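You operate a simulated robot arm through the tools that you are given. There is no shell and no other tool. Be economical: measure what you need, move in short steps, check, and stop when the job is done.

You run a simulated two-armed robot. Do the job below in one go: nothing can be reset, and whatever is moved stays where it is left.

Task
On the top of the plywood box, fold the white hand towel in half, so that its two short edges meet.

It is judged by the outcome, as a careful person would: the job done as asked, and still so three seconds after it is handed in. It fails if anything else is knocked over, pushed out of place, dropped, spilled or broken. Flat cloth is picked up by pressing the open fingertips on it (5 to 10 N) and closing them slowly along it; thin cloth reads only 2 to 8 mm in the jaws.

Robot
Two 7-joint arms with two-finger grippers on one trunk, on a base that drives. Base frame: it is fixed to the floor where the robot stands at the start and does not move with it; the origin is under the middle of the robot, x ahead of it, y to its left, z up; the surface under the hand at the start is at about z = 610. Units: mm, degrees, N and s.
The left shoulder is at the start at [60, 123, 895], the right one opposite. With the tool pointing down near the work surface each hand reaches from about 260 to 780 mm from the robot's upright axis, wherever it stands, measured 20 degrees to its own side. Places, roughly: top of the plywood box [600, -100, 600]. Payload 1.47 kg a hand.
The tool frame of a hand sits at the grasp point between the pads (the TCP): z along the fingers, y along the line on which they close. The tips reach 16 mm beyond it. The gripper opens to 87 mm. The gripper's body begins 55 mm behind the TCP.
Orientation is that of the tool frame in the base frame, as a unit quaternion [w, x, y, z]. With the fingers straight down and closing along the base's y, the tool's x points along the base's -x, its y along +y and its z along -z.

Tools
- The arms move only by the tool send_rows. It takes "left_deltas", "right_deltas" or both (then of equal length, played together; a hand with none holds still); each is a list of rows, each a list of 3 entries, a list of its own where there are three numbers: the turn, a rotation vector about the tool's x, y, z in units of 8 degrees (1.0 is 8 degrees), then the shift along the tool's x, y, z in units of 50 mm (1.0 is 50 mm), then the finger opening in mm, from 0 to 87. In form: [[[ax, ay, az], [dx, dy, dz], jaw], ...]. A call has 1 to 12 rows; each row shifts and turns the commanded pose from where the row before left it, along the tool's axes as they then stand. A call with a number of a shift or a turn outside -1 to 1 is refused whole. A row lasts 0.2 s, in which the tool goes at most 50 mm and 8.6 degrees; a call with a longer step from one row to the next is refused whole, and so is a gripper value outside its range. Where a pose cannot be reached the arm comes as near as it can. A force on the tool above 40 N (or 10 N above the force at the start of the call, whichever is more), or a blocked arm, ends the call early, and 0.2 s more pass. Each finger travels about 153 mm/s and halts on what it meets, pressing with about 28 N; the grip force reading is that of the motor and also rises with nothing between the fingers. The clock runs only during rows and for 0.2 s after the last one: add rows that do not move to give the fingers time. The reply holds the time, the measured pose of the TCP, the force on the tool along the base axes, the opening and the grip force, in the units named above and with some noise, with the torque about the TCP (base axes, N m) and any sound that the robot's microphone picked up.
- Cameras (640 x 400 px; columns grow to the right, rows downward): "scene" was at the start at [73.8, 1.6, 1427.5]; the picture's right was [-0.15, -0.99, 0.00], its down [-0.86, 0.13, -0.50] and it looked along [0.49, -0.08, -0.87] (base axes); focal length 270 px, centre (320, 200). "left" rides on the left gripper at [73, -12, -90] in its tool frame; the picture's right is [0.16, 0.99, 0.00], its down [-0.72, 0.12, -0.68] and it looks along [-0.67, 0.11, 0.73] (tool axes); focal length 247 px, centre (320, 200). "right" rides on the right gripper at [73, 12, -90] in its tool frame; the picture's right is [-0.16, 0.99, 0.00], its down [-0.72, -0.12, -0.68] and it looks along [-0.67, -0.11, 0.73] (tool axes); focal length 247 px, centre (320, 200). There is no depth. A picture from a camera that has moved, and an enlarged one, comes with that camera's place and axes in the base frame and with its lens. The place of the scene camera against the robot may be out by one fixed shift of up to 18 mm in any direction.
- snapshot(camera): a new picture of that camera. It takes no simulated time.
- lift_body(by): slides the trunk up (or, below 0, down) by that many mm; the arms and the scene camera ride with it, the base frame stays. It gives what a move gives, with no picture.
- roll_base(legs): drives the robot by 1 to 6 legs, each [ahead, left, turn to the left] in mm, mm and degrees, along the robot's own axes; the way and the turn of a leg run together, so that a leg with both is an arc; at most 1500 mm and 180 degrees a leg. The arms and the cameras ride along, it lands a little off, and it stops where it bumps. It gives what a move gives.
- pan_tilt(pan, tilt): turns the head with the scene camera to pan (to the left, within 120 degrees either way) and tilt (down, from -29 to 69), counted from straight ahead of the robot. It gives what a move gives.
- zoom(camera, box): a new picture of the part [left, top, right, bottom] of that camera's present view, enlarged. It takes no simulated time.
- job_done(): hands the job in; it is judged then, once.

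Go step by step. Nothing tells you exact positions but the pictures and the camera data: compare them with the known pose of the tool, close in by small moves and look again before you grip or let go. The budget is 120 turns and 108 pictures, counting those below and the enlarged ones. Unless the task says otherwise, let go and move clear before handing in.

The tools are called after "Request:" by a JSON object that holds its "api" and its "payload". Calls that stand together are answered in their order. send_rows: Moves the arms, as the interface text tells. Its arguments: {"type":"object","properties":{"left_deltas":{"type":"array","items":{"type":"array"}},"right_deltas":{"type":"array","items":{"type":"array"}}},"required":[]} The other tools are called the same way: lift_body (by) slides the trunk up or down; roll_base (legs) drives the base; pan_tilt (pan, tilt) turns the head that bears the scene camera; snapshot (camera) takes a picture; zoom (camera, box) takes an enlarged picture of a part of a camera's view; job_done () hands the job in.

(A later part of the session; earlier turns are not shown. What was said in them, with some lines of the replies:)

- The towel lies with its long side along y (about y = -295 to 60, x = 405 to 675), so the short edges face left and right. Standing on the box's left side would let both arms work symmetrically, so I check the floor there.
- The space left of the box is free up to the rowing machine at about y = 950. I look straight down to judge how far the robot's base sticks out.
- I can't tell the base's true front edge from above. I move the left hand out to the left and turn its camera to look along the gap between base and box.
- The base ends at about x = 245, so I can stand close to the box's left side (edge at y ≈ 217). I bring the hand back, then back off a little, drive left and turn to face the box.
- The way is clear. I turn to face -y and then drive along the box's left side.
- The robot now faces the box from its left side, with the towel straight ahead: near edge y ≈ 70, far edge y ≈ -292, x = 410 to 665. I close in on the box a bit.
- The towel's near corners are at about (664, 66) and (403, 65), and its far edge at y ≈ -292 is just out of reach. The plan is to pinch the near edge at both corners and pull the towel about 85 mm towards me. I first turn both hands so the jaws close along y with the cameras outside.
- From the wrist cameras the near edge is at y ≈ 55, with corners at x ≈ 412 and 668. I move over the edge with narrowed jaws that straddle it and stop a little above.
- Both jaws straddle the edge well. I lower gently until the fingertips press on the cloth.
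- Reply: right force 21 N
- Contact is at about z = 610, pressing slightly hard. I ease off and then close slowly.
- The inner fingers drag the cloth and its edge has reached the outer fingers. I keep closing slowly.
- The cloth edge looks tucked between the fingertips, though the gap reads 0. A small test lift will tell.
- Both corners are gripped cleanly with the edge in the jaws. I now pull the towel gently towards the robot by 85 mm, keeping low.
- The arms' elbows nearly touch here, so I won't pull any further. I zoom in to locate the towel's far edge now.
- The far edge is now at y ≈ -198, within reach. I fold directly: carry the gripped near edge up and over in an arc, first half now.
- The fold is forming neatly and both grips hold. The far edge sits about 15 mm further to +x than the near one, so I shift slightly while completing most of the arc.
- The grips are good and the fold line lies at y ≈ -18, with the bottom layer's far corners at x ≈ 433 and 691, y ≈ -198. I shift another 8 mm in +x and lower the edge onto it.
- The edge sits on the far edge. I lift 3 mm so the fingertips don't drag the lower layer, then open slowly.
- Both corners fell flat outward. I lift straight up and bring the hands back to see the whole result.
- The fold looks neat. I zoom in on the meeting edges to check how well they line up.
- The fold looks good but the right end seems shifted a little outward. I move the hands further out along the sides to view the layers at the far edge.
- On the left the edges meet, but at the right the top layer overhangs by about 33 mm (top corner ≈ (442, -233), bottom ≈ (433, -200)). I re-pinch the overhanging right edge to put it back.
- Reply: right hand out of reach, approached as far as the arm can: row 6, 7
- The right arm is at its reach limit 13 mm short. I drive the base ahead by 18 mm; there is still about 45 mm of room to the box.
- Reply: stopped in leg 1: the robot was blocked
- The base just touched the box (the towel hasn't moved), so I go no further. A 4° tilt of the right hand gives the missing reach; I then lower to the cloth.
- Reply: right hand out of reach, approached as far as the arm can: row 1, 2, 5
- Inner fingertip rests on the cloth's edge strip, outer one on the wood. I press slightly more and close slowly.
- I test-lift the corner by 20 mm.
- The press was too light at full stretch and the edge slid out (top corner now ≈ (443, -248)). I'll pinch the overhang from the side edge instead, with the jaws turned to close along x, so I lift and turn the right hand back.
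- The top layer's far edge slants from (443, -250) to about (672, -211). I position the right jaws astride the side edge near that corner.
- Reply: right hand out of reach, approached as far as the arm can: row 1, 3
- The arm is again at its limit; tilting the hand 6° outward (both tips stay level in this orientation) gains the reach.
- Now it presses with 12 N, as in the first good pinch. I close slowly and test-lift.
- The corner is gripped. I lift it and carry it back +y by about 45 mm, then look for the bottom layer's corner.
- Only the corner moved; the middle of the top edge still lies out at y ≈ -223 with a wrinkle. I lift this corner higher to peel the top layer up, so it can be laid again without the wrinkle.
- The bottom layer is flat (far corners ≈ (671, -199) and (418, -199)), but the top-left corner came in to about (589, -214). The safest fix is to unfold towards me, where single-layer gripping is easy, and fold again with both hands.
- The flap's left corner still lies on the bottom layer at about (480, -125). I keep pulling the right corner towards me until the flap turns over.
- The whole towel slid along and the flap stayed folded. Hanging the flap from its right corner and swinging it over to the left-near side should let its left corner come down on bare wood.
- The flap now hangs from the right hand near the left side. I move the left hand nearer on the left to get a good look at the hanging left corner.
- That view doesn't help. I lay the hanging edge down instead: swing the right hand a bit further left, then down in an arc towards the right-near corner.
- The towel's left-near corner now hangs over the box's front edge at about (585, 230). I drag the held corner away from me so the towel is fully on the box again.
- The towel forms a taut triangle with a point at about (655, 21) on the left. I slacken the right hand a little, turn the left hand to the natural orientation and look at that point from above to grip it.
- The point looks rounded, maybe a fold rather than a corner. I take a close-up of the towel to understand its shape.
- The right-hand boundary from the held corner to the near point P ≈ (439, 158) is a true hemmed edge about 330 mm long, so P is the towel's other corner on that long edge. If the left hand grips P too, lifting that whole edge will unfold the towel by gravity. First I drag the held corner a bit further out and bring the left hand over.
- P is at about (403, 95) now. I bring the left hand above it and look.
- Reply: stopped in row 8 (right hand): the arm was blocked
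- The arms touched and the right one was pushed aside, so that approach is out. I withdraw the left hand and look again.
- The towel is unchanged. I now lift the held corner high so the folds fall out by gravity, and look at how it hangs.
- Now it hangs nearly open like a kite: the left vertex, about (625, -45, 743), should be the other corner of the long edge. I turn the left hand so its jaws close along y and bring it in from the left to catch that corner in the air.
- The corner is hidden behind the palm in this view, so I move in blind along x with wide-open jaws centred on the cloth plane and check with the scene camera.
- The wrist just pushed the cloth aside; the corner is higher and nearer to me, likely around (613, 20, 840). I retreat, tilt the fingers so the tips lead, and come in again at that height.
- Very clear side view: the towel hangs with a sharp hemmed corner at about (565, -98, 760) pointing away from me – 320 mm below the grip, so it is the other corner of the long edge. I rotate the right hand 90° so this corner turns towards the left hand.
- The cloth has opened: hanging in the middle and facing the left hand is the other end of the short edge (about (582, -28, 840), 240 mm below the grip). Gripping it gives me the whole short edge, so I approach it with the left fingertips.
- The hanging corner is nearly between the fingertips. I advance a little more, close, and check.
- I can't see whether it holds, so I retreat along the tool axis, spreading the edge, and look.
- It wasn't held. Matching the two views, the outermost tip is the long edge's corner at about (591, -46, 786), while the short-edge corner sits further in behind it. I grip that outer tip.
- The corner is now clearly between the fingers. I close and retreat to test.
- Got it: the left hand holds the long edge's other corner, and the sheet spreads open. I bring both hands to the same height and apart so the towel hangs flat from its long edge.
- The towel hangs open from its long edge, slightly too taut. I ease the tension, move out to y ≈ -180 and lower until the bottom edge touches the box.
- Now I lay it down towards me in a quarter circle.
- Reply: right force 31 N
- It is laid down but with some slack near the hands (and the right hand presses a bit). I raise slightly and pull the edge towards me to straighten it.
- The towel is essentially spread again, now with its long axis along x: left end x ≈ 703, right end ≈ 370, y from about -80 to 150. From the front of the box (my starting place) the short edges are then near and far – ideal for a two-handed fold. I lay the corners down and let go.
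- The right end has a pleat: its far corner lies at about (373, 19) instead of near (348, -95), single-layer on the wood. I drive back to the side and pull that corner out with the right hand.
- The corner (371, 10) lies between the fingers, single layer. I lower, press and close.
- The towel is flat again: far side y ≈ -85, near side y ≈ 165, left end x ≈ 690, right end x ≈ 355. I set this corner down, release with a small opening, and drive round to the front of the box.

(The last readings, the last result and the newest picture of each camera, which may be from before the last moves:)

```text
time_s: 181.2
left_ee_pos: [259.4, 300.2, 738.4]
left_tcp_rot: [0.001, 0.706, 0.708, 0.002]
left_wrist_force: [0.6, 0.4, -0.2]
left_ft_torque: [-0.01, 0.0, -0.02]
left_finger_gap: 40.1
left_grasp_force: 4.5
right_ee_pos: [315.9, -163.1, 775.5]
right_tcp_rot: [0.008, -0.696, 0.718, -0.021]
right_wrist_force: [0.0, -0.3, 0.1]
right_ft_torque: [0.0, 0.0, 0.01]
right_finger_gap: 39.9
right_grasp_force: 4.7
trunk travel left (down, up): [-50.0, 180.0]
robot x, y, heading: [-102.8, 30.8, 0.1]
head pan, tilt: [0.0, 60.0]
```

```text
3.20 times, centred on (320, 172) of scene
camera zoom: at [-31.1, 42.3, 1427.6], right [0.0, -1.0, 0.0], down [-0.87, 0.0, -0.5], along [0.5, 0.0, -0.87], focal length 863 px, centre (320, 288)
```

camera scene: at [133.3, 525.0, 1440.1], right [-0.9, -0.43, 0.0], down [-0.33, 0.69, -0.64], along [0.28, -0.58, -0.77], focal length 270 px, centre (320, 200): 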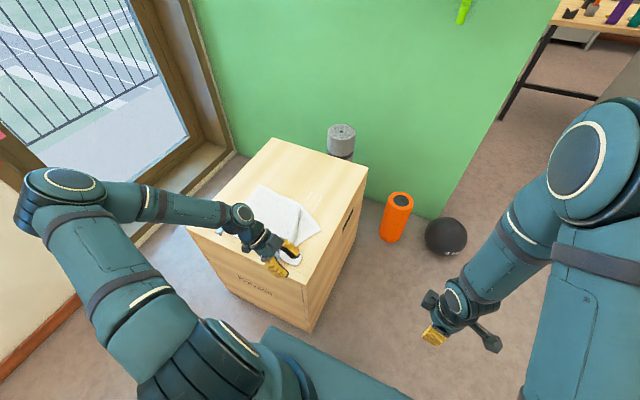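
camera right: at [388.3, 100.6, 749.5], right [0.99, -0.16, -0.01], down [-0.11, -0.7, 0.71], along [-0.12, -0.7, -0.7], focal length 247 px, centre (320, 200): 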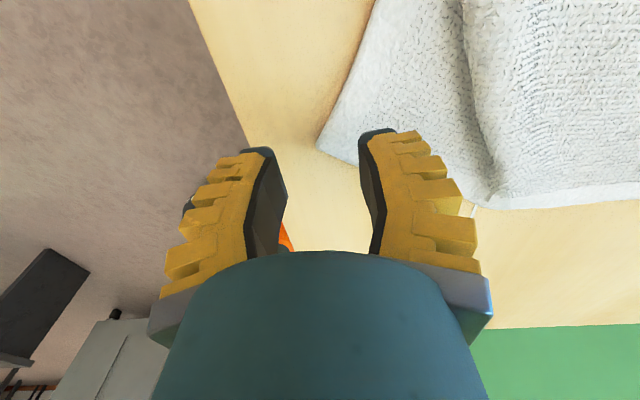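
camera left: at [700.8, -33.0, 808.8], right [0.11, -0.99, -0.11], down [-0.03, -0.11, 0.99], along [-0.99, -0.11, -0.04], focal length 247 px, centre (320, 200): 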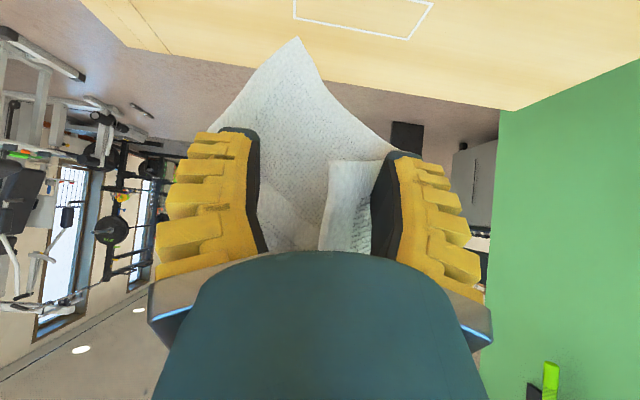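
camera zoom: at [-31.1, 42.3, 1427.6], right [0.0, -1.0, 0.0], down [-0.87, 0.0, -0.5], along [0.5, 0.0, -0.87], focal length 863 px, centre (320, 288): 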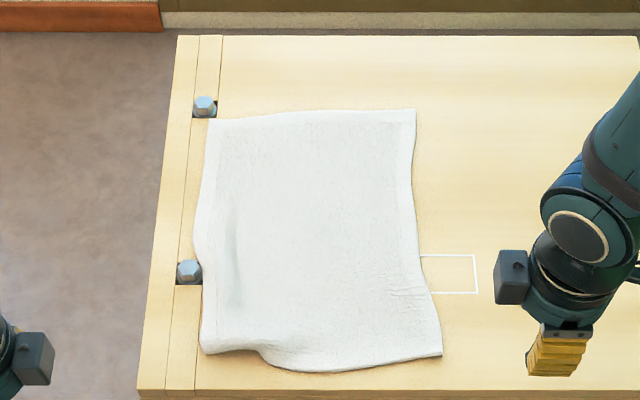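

From the front the towel is flat: near corners about (373, 170) and (367, -82), far corners (686, 181) and (702, -73). I bring both hands over the near edge with the jaws astride it.

Request:
{"api": "send_rows", "payload": {"left_deltas": [[[0, 0, 0], [-0.608, 0.45, 0], 28], [[0, 0, 0], [-0.608, 0.45, 0], 28], [[0, 0, 0], [-0.608, 0.45, 0], 28], [[0, 0, 0], [-0.608, 0.45, 0], 28], [[0, 0, 0], [-0.608, 0.45, 0], 28], [[0, 0, 0], [0, 0, 0.59], 28], [[0, 0, 0], [0, 0, 0.59], 28], [[0, 0, 0], [0, 0, 0.59], 28], [[0, 0, 0], [0, 0, 0], 28]], "right_deltas": [[[0, 0, 0], [-0.426, -0.166, 0], 28], [[0, 0, 0], [-0.426, -0.166, 0], 28], [[0, 0, 0], [-0.426, -0.166, 0], 28], [[0, 0, 0], [-0.426, -0.166, 0], 28], [[0, 0, 0], [-0.426, -0.166, 0], 28], [[0, 0, 0], [0, 0, 0.83], 28], [[0, 0, 0], [0, 0, 0.83], 28], [[0, 0, 0], [0, 0, 0.83], 28], [[0, 0, 0], [0, 0, 0], 28]]}}

```text
time_s: 183.2
left_ee_pos: [373.4, 148.7, 652.4]
left_tcp_rot: [0.001, 0.707, 0.707, 0.003]
left_wrist_force: [0.0, -0.6, 0.2]
left_ft_torque: [0.0, -0.01, 0.02]
left_finger_gap: 34.1
left_grasp_force: 4.7
right_ee_pos: [367.4, -62.1, 647.0]
right_tcp_rot: [0.008, -0.695, 0.719, -0.021]
right_wrist_force: [-1.1, 0.0, -0.9]
right_ft_torque: [-0.04, -0.01, -0.02]
right_finger_gap: 34.2
right_grasp_force: 4.6
trunk travel left (down, up): [-50.0, 180.0]
robot x, y, heading: [-107.9, 32.7, 0.0]
head pan, tilt: [0.0, 60.0]
```

Request:
{"api": "send_rows", "payload": {"left_deltas": [[[0, 0, 0], [0, 0, 0.2], 28], [[0, 0, 0], [0, 0, 0.14], 28], [[0, 0, 0], [0, 0, 0.08], 28], [[0, 0, 0], [0, 0, 0.06], 28], [[0, 0, 0], [0, 0, 0.04], 28], [[0, 0, 0], [0, 0, 0], 28]], "right_deltas": [[[0, 0, 0], [0, 0, 0.14], 28], [[0, 0, 0], [0, 0.04, 0.1], 28], [[0, 0, 0], [0, 0, 0.06], 28], [[0, 0, 0], [0, 0, 0.05], 28], [[0, 0, 0], [0, 0, 0.04], 28], [[0, 0, 0], [0, 0, 0], 28]]}}

```text
time_s: 184.6
left_ee_pos: [373.6, 149.4, 625.9]
left_tcp_rot: [0.003, 0.707, 0.707, 0.002]
left_wrist_force: [5.5, 2.1, 22.2]
left_ft_torque: [-0.02, -0.48, 0.03]
left_finger_gap: 39.6
left_grasp_force: 6.4
right_ee_pos: [365.0, -61.6, 631.8]
right_tcp_rot: [0.008, -0.695, 0.718, -0.02]
right_wrist_force: [0.8, 0.2, -0.6]
right_ft_torque: [0.0, 0.02, 0.02]
right_finger_gap: 34.3
right_grasp_force: 4.5
trunk travel left (down, up): [-50.0, 180.0]
robot x, y, heading: [-106.7, 33.2, -0.0]
head pan, tilt: [0.0, 60.0]
```

Left presses 22 N (ease off a little), right isn't in contact yet.

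Request:
{"api": "send_rows", "payload": {"left_deltas": [[[0, 0, 0], [0, 0, -0.02], 28], [[0, 0, 0], [0, 0, 0], 28], [[0, 0, 0], [0, 0, 0], 28], [[0, 0, 0], [0, 0, 0], 28]], "right_deltas": [[[0, 0, 0], [0, 0, 0.06], 28], [[0, 0, 0], [0, 0, 0.05], 28], [[0, 0, 0], [0, 0, 0.03], 28], [[0, 0, 0], [0, 0, 0], 28]]}}

```text
time_s: 185.6
left_ee_pos: [372.0, 148.9, 626.3]
left_tcp_rot: [0.003, 0.706, 0.708, 0.004]
left_wrist_force: [4.5, -0.7, 15.2]
left_ft_torque: [-0.06, -0.45, 0.01]
left_finger_gap: 38.7
left_grasp_force: 7.2
right_ee_pos: [363.3, -60.8, 625.7]
right_tcp_rot: [0.01, -0.695, 0.718, -0.022]
right_wrist_force: [-2.6, -3.8, 33.4]
right_ft_torque: [0.09, 0.09, 0.05]
right_finger_gap: 42.3
right_grasp_force: 8.0
trunk travel left (down, up): [-50.0, 180.0]
robot x, y, heading: [-102.1, 33.1, -0.1]
head pan, tilt: [0.0, 60.0]
```

Request:
{"api": "send_rows", "payload": {"left_deltas": [[[0, 0, 0], [0, 0, 0], 28], [[0, 0, 0], [0, 0, 0], 25], [[0, 0, 0], [0, 0, 0], 22], [[0, 0, 0], [0, 0, 0], 19], [[0, 0, 0], [0, 0, 0], 16], [[0, 0, 0], [0, 0, 0], 13], [[0, 0, 0], [0, 0, 0], 10], [[0, 0, 0], [0, 0, 0], 7], [[0, 0, 0], [0, 0, 0], 4], [[0, 0, 0], [0, 0, 0], 1], [[0, 0, 0], [0, 0, 0], 0], [[0, 0, 0], [0, 0, 0], 0]], "right_deltas": [[[0, 0, 0], [0, 0, -0.032], 28], [[0, 0, 0], [0, 0, 0], 25], [[0, 0, 0], [0, 0, 0], 22], [[0, 0, 0], [0, 0, 0], 19], [[0, 0, 0], [0, 0, 0], 16], [[0, 0, 0], [0, 0, 0], 13], [[0, 0, 0], [0, 0, 0], 10], [[0, 0, 0], [0, 0, 0], 7], [[0, 0, 0], [0, 0, 0], 4], [[0, 0, 0], [0, 0, 0], 1], [[0, 0, 0], [0, 0, 0], 0], [[0, 0, 0], [0, 0, 0], 0]]}}

```text
time_s: 187.1
left_ee_pos: [373.0, 149.2, 626.4]
left_tcp_rot: [0.001, 0.707, 0.707, 0.003]
left_wrist_force: [-3.1, 0.7, 12.9]
left_ft_torque: [0.0, -0.09, 0.0]
left_finger_gap: 1.2
left_grasp_force: 27.9
right_ee_pos: [363.2, -60.9, 625.8]
right_tcp_rot: [0.007, -0.696, 0.718, -0.021]
right_wrist_force: [-2.4, 0.7, 11.3]
right_ft_torque: [0.05, -0.11, 0.04]
right_finger_gap: 0.0
right_grasp_force: 28.2
trunk travel left (down, up): [-50.0, 180.0]
robot x, y, heading: [-108.2, 31.9, 0.0]
head pan, tilt: [0.0, 60.0]
stopped in row 7 (right hand): the force on the tool passed its limit at 52 N (the readings are from after the stop); the commanded pose is now the measured one
```

Closed on both sides. I lift a little and spread the hands slightly: tension between them will tell whether both hold cloth, without using a picture.

Request:
{"api": "send_rows", "payload": {"left_deltas": [[[0, 0, 0], [0, 0, -0.3], 0], [[0, 0, 0], [0, 0, -0.3], 0], [[0, 0, 0], [0.12, 0, 0], 0], [[0, 0, 0], [0.12, 0, 0], 0], [[0, 0, 0], [0, 0, 0], 0]], "right_deltas": [[[0, 0, 0], [0, 0, -0.3], 0], [[0, 0, 0], [0, 0, -0.3], 0], [[0, 0, 0], [0.12, 0, 0], 0], [[0, 0, 0], [0.12, 0, 0], 0], [[0, 0, 0], [0, 0, 0], 0]]}}

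```text
time_s: 188.3
left_ee_pos: [373.2, 160.0, 656.4]
left_tcp_rot: [0.002, 0.707, 0.707, 0.001]
left_wrist_force: [-0.8, -13.4, -0.4]
left_ft_torque: [-0.09, 0.02, 0.04]
left_finger_gap: 0.0
left_grasp_force: 27.9
right_ee_pos: [362.1, -71.1, 656.0]
right_tcp_rot: [0.007, -0.697, 0.717, -0.02]
right_wrist_force: [0.8, 14.3, -0.2]
right_ft_torque: [0.1, -0.05, -0.04]
right_finger_gap: 0.0
right_grasp_force: 28.3
trunk travel left (down, up): [-50.0, 180.0]
robot x, y, heading: [-104.6, 28.2, 0.1]
head pan, tilt: [0.0, 60.0]
```

Both hold (±14 N along y). I ease the tension and pull the edge back evenly to x ≈ 335, which straightens the towel and brings the far edge parallel at about x ≈ 675.

Request:
{"api": "send_rows", "payload": {"left_deltas": [[[0, 0, 0], [-0.06, -0.1, 0.2], 0], [[0, 0, 0], [0, -0.16, 0], 0], [[0, 0, 0], [0, -0.16, 0], 0], [[0, 0, 0], [0, -0.17, 0], 0], [[0, 0, 0], [0, -0.17, 0], 0], [[0, 0, 0], [0, 0, 0], 0]], "right_deltas": [[[0, 0, 0], [-0.06, 0.06, 0.2], 0], [[0, 0, 0], [0, 0.12, 0], 0], [[0, 0, 0], [0, 0.12, 0], 0], [[0, 0, 0], [0, 0.12, 0], 0], [[0, 0, 0], [0, 0.12, 0], 0], [[0, 0, 0], [0, 0, 0], 0]]}}

```text
time_s: 189.7
left_ee_pos: [335.1, 158.4, 644.9]
left_tcp_rot: [0.0, 0.706, 0.708, 0.002]
left_wrist_force: [0.7, -7.2, -0.8]
left_ft_torque: [-0.03, 0.02, 0.03]
left_finger_gap: 0.0
left_grasp_force: 27.9
right_ee_pos: [335.9, -69.6, 644.1]
right_tcp_rot: [0.007, -0.696, 0.718, -0.019]
right_wrist_force: [-0.6, 7.4, 0.9]
right_ft_torque: [0.02, -0.03, 0.01]
right_finger_gap: 0.0
right_grasp_force: 28.0
trunk travel left (down, up): [-50.0, 180.0]
robot x, y, heading: [-104.1, 29.4, 0.1]
head pan, tilt: [0.0, 60.0]
```

The edge is straight with light tension. Now the first part of the fold arc (up and over), then I roll the base 100 mm ahead to gain reach.

Request:
{"api": "send_rows", "payload": {"left_deltas": [[[0, 0, 0], [0, 0.027, -0.365], 0], [[0, 0, 0], [0, 0.081, -0.359], 0], [[0, 0, 0], [0, 0.134, -0.347], 0], [[0, 0, 0], [0, 0.184, -0.329], 0], [[0, 0, 0], [0, 0.231, -0.304], 0], [[0, 0, 0], [0, 0.274, -0.275], 0], [[0, 0, 0], [0, 0, 0], 0]], "right_deltas": [[[0, 0, 0], [0, -0.027, -0.365], 0], [[0, 0, 0], [0, -0.081, -0.359], 0], [[0, 0, 0], [0, -0.134, -0.347], 0], [[0, 0, 0], [0, -0.184, -0.329], 0], [[0, 0, 0], [0, -0.231, -0.304], 0], [[0, 0, 0], [0, -0.274, -0.275], 0], [[0, 0, 0], [0, 0, 0], 0]]}}

Request:
{"api": "roll_base", "payload": {"legs": [[100, 0, 0]]}}

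```text
time_s: 191.3
left_ee_pos: [383.4, 159.1, 744.3]
left_tcp_rot: [0.001, 0.707, 0.708, 0.001]
left_wrist_force: [0.8, -4.7, -0.5]
left_ft_torque: [0.0, 0.01, 0.0]
left_finger_gap: 0.2
left_grasp_force: 28.0
right_ee_pos: [379.2, -66.6, 743.0]
right_tcp_rot: [0.006, -0.696, 0.718, -0.02]
right_wrist_force: [-0.1, 3.5, -0.2]
right_ft_torque: [0.05, 0.01, 0.01]
right_finger_gap: 0.1
right_grasp_force: 28.7
trunk travel left (down, up): [-50.0, 180.0]
robot x, y, heading: [-104.9, 34.5, -0.0]
head pan, tilt: [0.0, 60.0]
```

```text
time_s: 192.5
left_ee_pos: [484.2, 157.9, 743.7]
left_tcp_rot: [0.001, 0.706, 0.709, 0.002]
left_wrist_force: [0.4, -3.9, -0.8]
left_ft_torque: [-0.04, 0.01, 0.07]
left_finger_gap: 0.2
left_grasp_force: 28.0
right_ee_pos: [480.0, -66.7, 743.3]
right_tcp_rot: [0.006, -0.696, 0.718, -0.019]
right_wrist_force: [0.1, 4.5, 0.0]
right_ft_torque: [0.04, 0.04, 0.01]
right_finger_gap: 0.0
right_grasp_force: 28.0
trunk travel left (down, up): [-50.0, 180.0]
robot x, y, heading: [-6.6, 28.2, 0.2]
head pan, tilt: [0.0, 60.0]
```

Request:
{"api": "send_rows", "payload": {"left_deltas": [[[0, 0, 0], [0, 0.444, 0.017], 0], [[0, 0, 0], [0, 0.436, 0.051], 0], [[0, 0, 0], [0, 0.421, 0.084], 0], [[0, 0, 0], [0, 0.399, 0.116], 0], [[0, 0, 0], [0, 0.37, 0.145], 0], [[0, 0, 0], [0, 0.334, 0.172], 0], [[0, 0, 0], [0, 0.2, 0.197], 0], [[0, 0, 0], [0, 0.1, 0.217], 0], [[0, 0, 0], [0, 0, 0], 0]], "right_deltas": [[[0, 0, 0], [0, -0.46, 0.017], 0], [[0, 0, 0], [0, -0.45, 0.051], 0], [[0, 0, 0], [0, -0.44, 0.084], 0], [[0, 0, 0], [0, -0.42, 0.116], 0], [[0, 0, 0], [0, -0.38, 0.145], 0], [[0, 0, 0], [0, -0.334, 0.172], 0], [[0, 0, 0], [0, -0.2, 0.197], 0], [[0, 0, 0], [0, -0.1, 0.217], 0], [[0, 0, 0], [0, 0, 0], 0]]}}

Request:
{"api": "zoom", "payload": {"camera": "scene", "box": [230, 120, 400, 226]}}

```text
time_s: 194.5
left_ee_pos: [619.3, 158.8, 696.3]
left_tcp_rot: [0.001, 0.706, 0.708, 0.002]
left_wrist_force: [0.2, -10.7, -0.2]
left_ft_torque: [-0.05, 0.02, 0.02]
left_finger_gap: 0.4
left_grasp_force: 27.8
right_ee_pos: [620.7, -71.8, 699.8]
right_tcp_rot: [0.007, -0.697, 0.717, -0.019]
right_wrist_force: [0.3, 10.6, -0.2]
right_ft_torque: [0.1, -0.01, 0.02]
right_finger_gap: 0.0
right_grasp_force: 28.1
trunk travel left (down, up): [-50.0, 180.0]
robot x, y, heading: [-0.7, 34.4, 0.1]
head pan, tilt: [0.0, 60.0]
```

```text
3.76 times, centred on (315, 173) of scene
camera zoom: at [70.9, 42.9, 1427.6], right [0.0, -1.0, 0.0], down [-0.87, 0.0, -0.5], along [0.5, 0.0, -0.87], focal length 1015 px, centre (339, 302)
```

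zoom: 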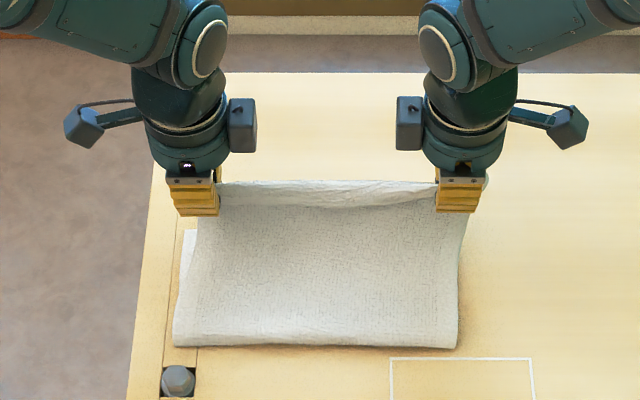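

The fold is forming well. The bottom layer's far-left corner appears at about (630, 189); I shift 12 mm in +y to line up the sides, and use the last picture on the right wrist camera to locate the far-right corner before placing.

Request:
{"api": "send_rows", "payload": {"left_deltas": [[[0, 0, 0], [0.1, 0, 0.1], 0], [[0, 0, 0], [0.1, 0, 0.1], 0], [[0, 0, 0], [0, 0, 0], 0]], "right_deltas": [[[0, 0, 0], [-0.15, 0, 0.1], 0], [[0, 0, 0], [-0.13, 0, 0.1], 0], [[0, 0, 0], [0, 0, 0], 0]]}}

Request:
{"api": "snapshot", "payload": {"camera": "right"}}

```text
time_s: 195.3
left_ee_pos: [619.6, 168.4, 685.6]
left_tcp_rot: [0.001, 0.706, 0.709, 0.002]
left_wrist_force: [0.7, -6.9, -0.1]
left_ft_torque: [-0.04, -0.01, 0.07]
left_finger_gap: 0.0
left_grasp_force: 27.8
right_ee_pos: [622.0, -59.6, 688.2]
right_tcp_rot: [0.005, -0.696, 0.718, -0.019]
right_wrist_force: [0.0, 7.6, 0.6]
right_ft_torque: [0.05, 0.0, 0.05]
right_finger_gap: 0.2
right_grasp_force: 27.9
trunk travel left (down, up): [-50.0, 180.0]
robot x, y, heading: [-3.2, 29.7, 0.1]
head pan, tilt: [0.0, 60.0]
```

```text
0 pictures are left
camera right: at [604.0, -129.0, 777.5], right [-0.98, 0.19, -0.04], down [0.11, 0.73, 0.67], along [0.16, 0.65, -0.74], focal length 247 px, centre (320, 200)
```

right: 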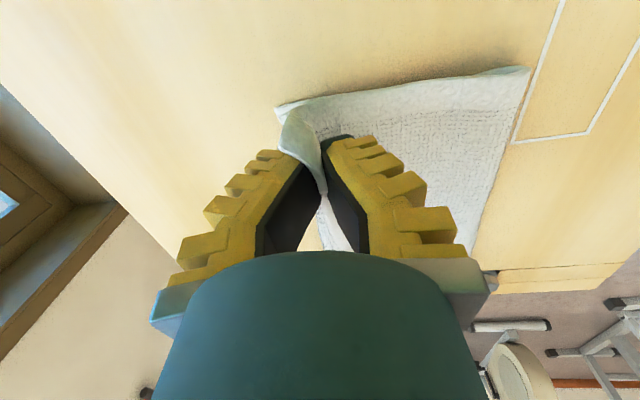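

The bottom layer's far-right corner is at (653, -70) and the far-left one at (630, 189). I shift right +9 mm and left -9 mm in x so the top edge lands on it, then lower.

Request:
{"api": "send_rows", "payload": {"left_deltas": [[[0, 0, 0], [0, -0.06, 0.2], 0], [[0, 0, 0], [0, -0.06, 0.2], 0], [[0, 0, 0], [0.02, -0.06, 0.2], 0], [[0, 0, 0], [0.02, 0, 0.2], 0], [[0, 0, 0], [0, 0, 0.16], 0], [[0, 0, 0], [0, 0, 0.08], 0], [[0, 0, 0], [0, 0, 0], 0]], "right_deltas": [[[0, 0, 0], [0, -0.06, 0.2], 0], [[0, 0, 0], [0, -0.06, 0.2], 0], [[0, 0, 0], [0, -0.06, 0.2], 0], [[0, 0, 0], [0, 0, 0.2], 0], [[0, 0, 0], [0, 0, 0.18], 0], [[0, 0, 0], [0, 0, 0.1], 0], [[0, 0, 0], [0, 0, 0], 0]]}}

```text
time_s: 196.9
left_ee_pos: [610.3, 170.6, 632.5]
left_tcp_rot: [0.001, 0.706, 0.709, 0.003]
left_wrist_force: [2.2, -11.6, 7.1]
left_ft_torque: [-0.07, -0.06, 0.09]
left_finger_gap: 0.0
left_grasp_force: 27.6
right_ee_pos: [631.8, -57.7, 636.3]
right_tcp_rot: [0.006, -0.696, 0.718, -0.021]
right_wrist_force: [-1.7, 12.1, 1.6]
right_ft_torque: [0.13, 0.03, -0.01]
right_finger_gap: 0.0
right_grasp_force: 27.7
trunk travel left (down, up): [-50.0, 180.0]
robot x, y, heading: [-6.4, 33.0, 0.3]
head pan, tilt: [0.0, 60.0]
```

I relax the sideways tension, then open both jaws together just a little and lift straight up.

Request:
{"api": "send_rows", "payload": {"left_deltas": [[[0, 0, 0], [-0.08, 0, -0.03], 0], [[0, 0, 0], [0, 0, 0], 0], [[0, 0, 0], [0, 0, 0], 4], [[0, 0, 0], [0, 0, 0], 9], [[0, 0, 0], [0, 0, 0], 15], [[0, 0, 0], [0, 0, 0], 20], [[0, 0, 0], [0, 0, 0], 22], [[0, 0, 0], [0, 0, -0.1], 22], [[0, 0, 0], [0, 0, -0.15], 22], [[0, 0, 0], [0, 0, -0.2], 22], [[0, 0, 0], [0, 0, -0.3], 22], [[0, 0, 0], [0, 0, -0.4], 22]], "right_deltas": [[[0, 0, 0], [-0.06, 0, 0.04], 0], [[0, 0, 0], [0, 0, 0], 0], [[0, 0, 0], [0, 0, 0], 4], [[0, 0, 0], [0, 0, 0], 9], [[0, 0, 0], [0, 0, 0], 15], [[0, 0, 0], [0, 0, 0], 20], [[0, 0, 0], [0, 0, 0], 22], [[0, 0, 0], [0, 0, -0.1], 22], [[0, 0, 0], [0, 0, -0.15], 22], [[0, 0, 0], [0, 0, -0.2], 22], [[0, 0, 0], [0, 0, -0.3], 22], [[0, 0, 0], [0, 0, -0.4], 22]]}}

Request:
{"api": "send_rows", "payload": {"left_deltas": [[[0, 0, 0], [0, 0, -0.6], 22], [[0, 0, 0], [0, 0, -0.8], 22], [[0, 0, 0], [0, 0, -0.8], 30], [[0, 0, 0], [0.4, -0.5, 0], 40], [[0, 0, 0], [0.4, -0.5, 0], 40], [[0, 0, 0], [0.4, -0.5, 0], 40], [[0, 0, 0], [0.4, -0.5, 0], 40], [[0, 0, 0], [0, 0, 0], 40]], "right_deltas": [[[0, 0, 0], [0, 0, -0.6], 22], [[0, 0, 0], [0, 0, -0.8], 22], [[0, 0, 0], [0, 0, -0.8], 30], [[0, 0, 0], [0.4, 0.5, 0], 40], [[0, 0, 0], [0.4, 0.5, 0], 40], [[0, 0, 0], [0.4, 0.5, 0], 40], [[0, 0, 0], [0.4, 0.5, 0], 40], [[0, 0, 0], [0, 0, 0], 40]]}}

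```text
time_s: 199.5
left_ee_pos: [611.4, 166.1, 693.5]
left_tcp_rot: [0.001, 0.705, 0.709, 0.002]
left_wrist_force: [-0.3, 0.1, 0.4]
left_ft_torque: [0.0, 0.0, -0.03]
left_finger_gap: 28.4
left_grasp_force: 4.2
right_ee_pos: [630.8, -55.9, 691.3]
right_tcp_rot: [0.006, -0.696, 0.718, -0.02]
right_wrist_force: [-0.2, -0.2, 0.2]
right_ft_torque: [-0.03, -0.02, 0.03]
right_finger_gap: 28.6
right_grasp_force: 4.4
trunk travel left (down, up): [-50.0, 180.0]
robot x, y, heading: [-1.2, 32.7, 0.2]
head pan, tilt: [0.0, 60.0]
```

```text
time_s: 201.3
left_ee_pos: [507.7, 247.4, 801.1]
left_tcp_rot: [0.001, 0.706, 0.708, 0.001]
left_wrist_force: [-0.3, -0.7, 0.3]
left_ft_torque: [0.02, 0.03, -0.01]
left_finger_gap: 45.8
left_grasp_force: 3.9
right_ee_pos: [525.9, -128.6, 796.1]
right_tcp_rot: [0.005, -0.696, 0.718, -0.019]
right_wrist_force: [0.1, 0.2, -0.9]
right_ft_torque: [0.01, 0.02, 0.0]
right_finger_gap: 45.7
right_grasp_force: 3.5
trunk travel left (down, up): [-50.0, 180.0]
robot x, y, heading: [-1.4, 32.6, -0.0]
head pan, tilt: [0.0, 60.0]
```

No pictures are left. The hands are open, clear of the towel and reading no load, so I hand the job in.

Request:
{"api": "job_done", "payload": {}}

```text
The job is handed in.
```

I folded the towel in half on top of the plywood box, aiming to land one short edge on the other. I had no pictures left after letting go, so I never saw the final result.

- **Alignment:** just before lowering, I measured the bottom layer's far corners at about (630, 189) and (653, -70), and aimed the top edge at them. Some slack may remain near the fold line.
- **First attempt:** an earlier fold came out about 33 mm off at one end, so I unfolded the towel and did it again. The towel now lies in a different place on the box, and turned.
- **Contacts:** the robot's base bumped the box once at low speed; the towel's measured position did not change. The two arms also touched each other twice. I saw nothing else knocked over or moved.
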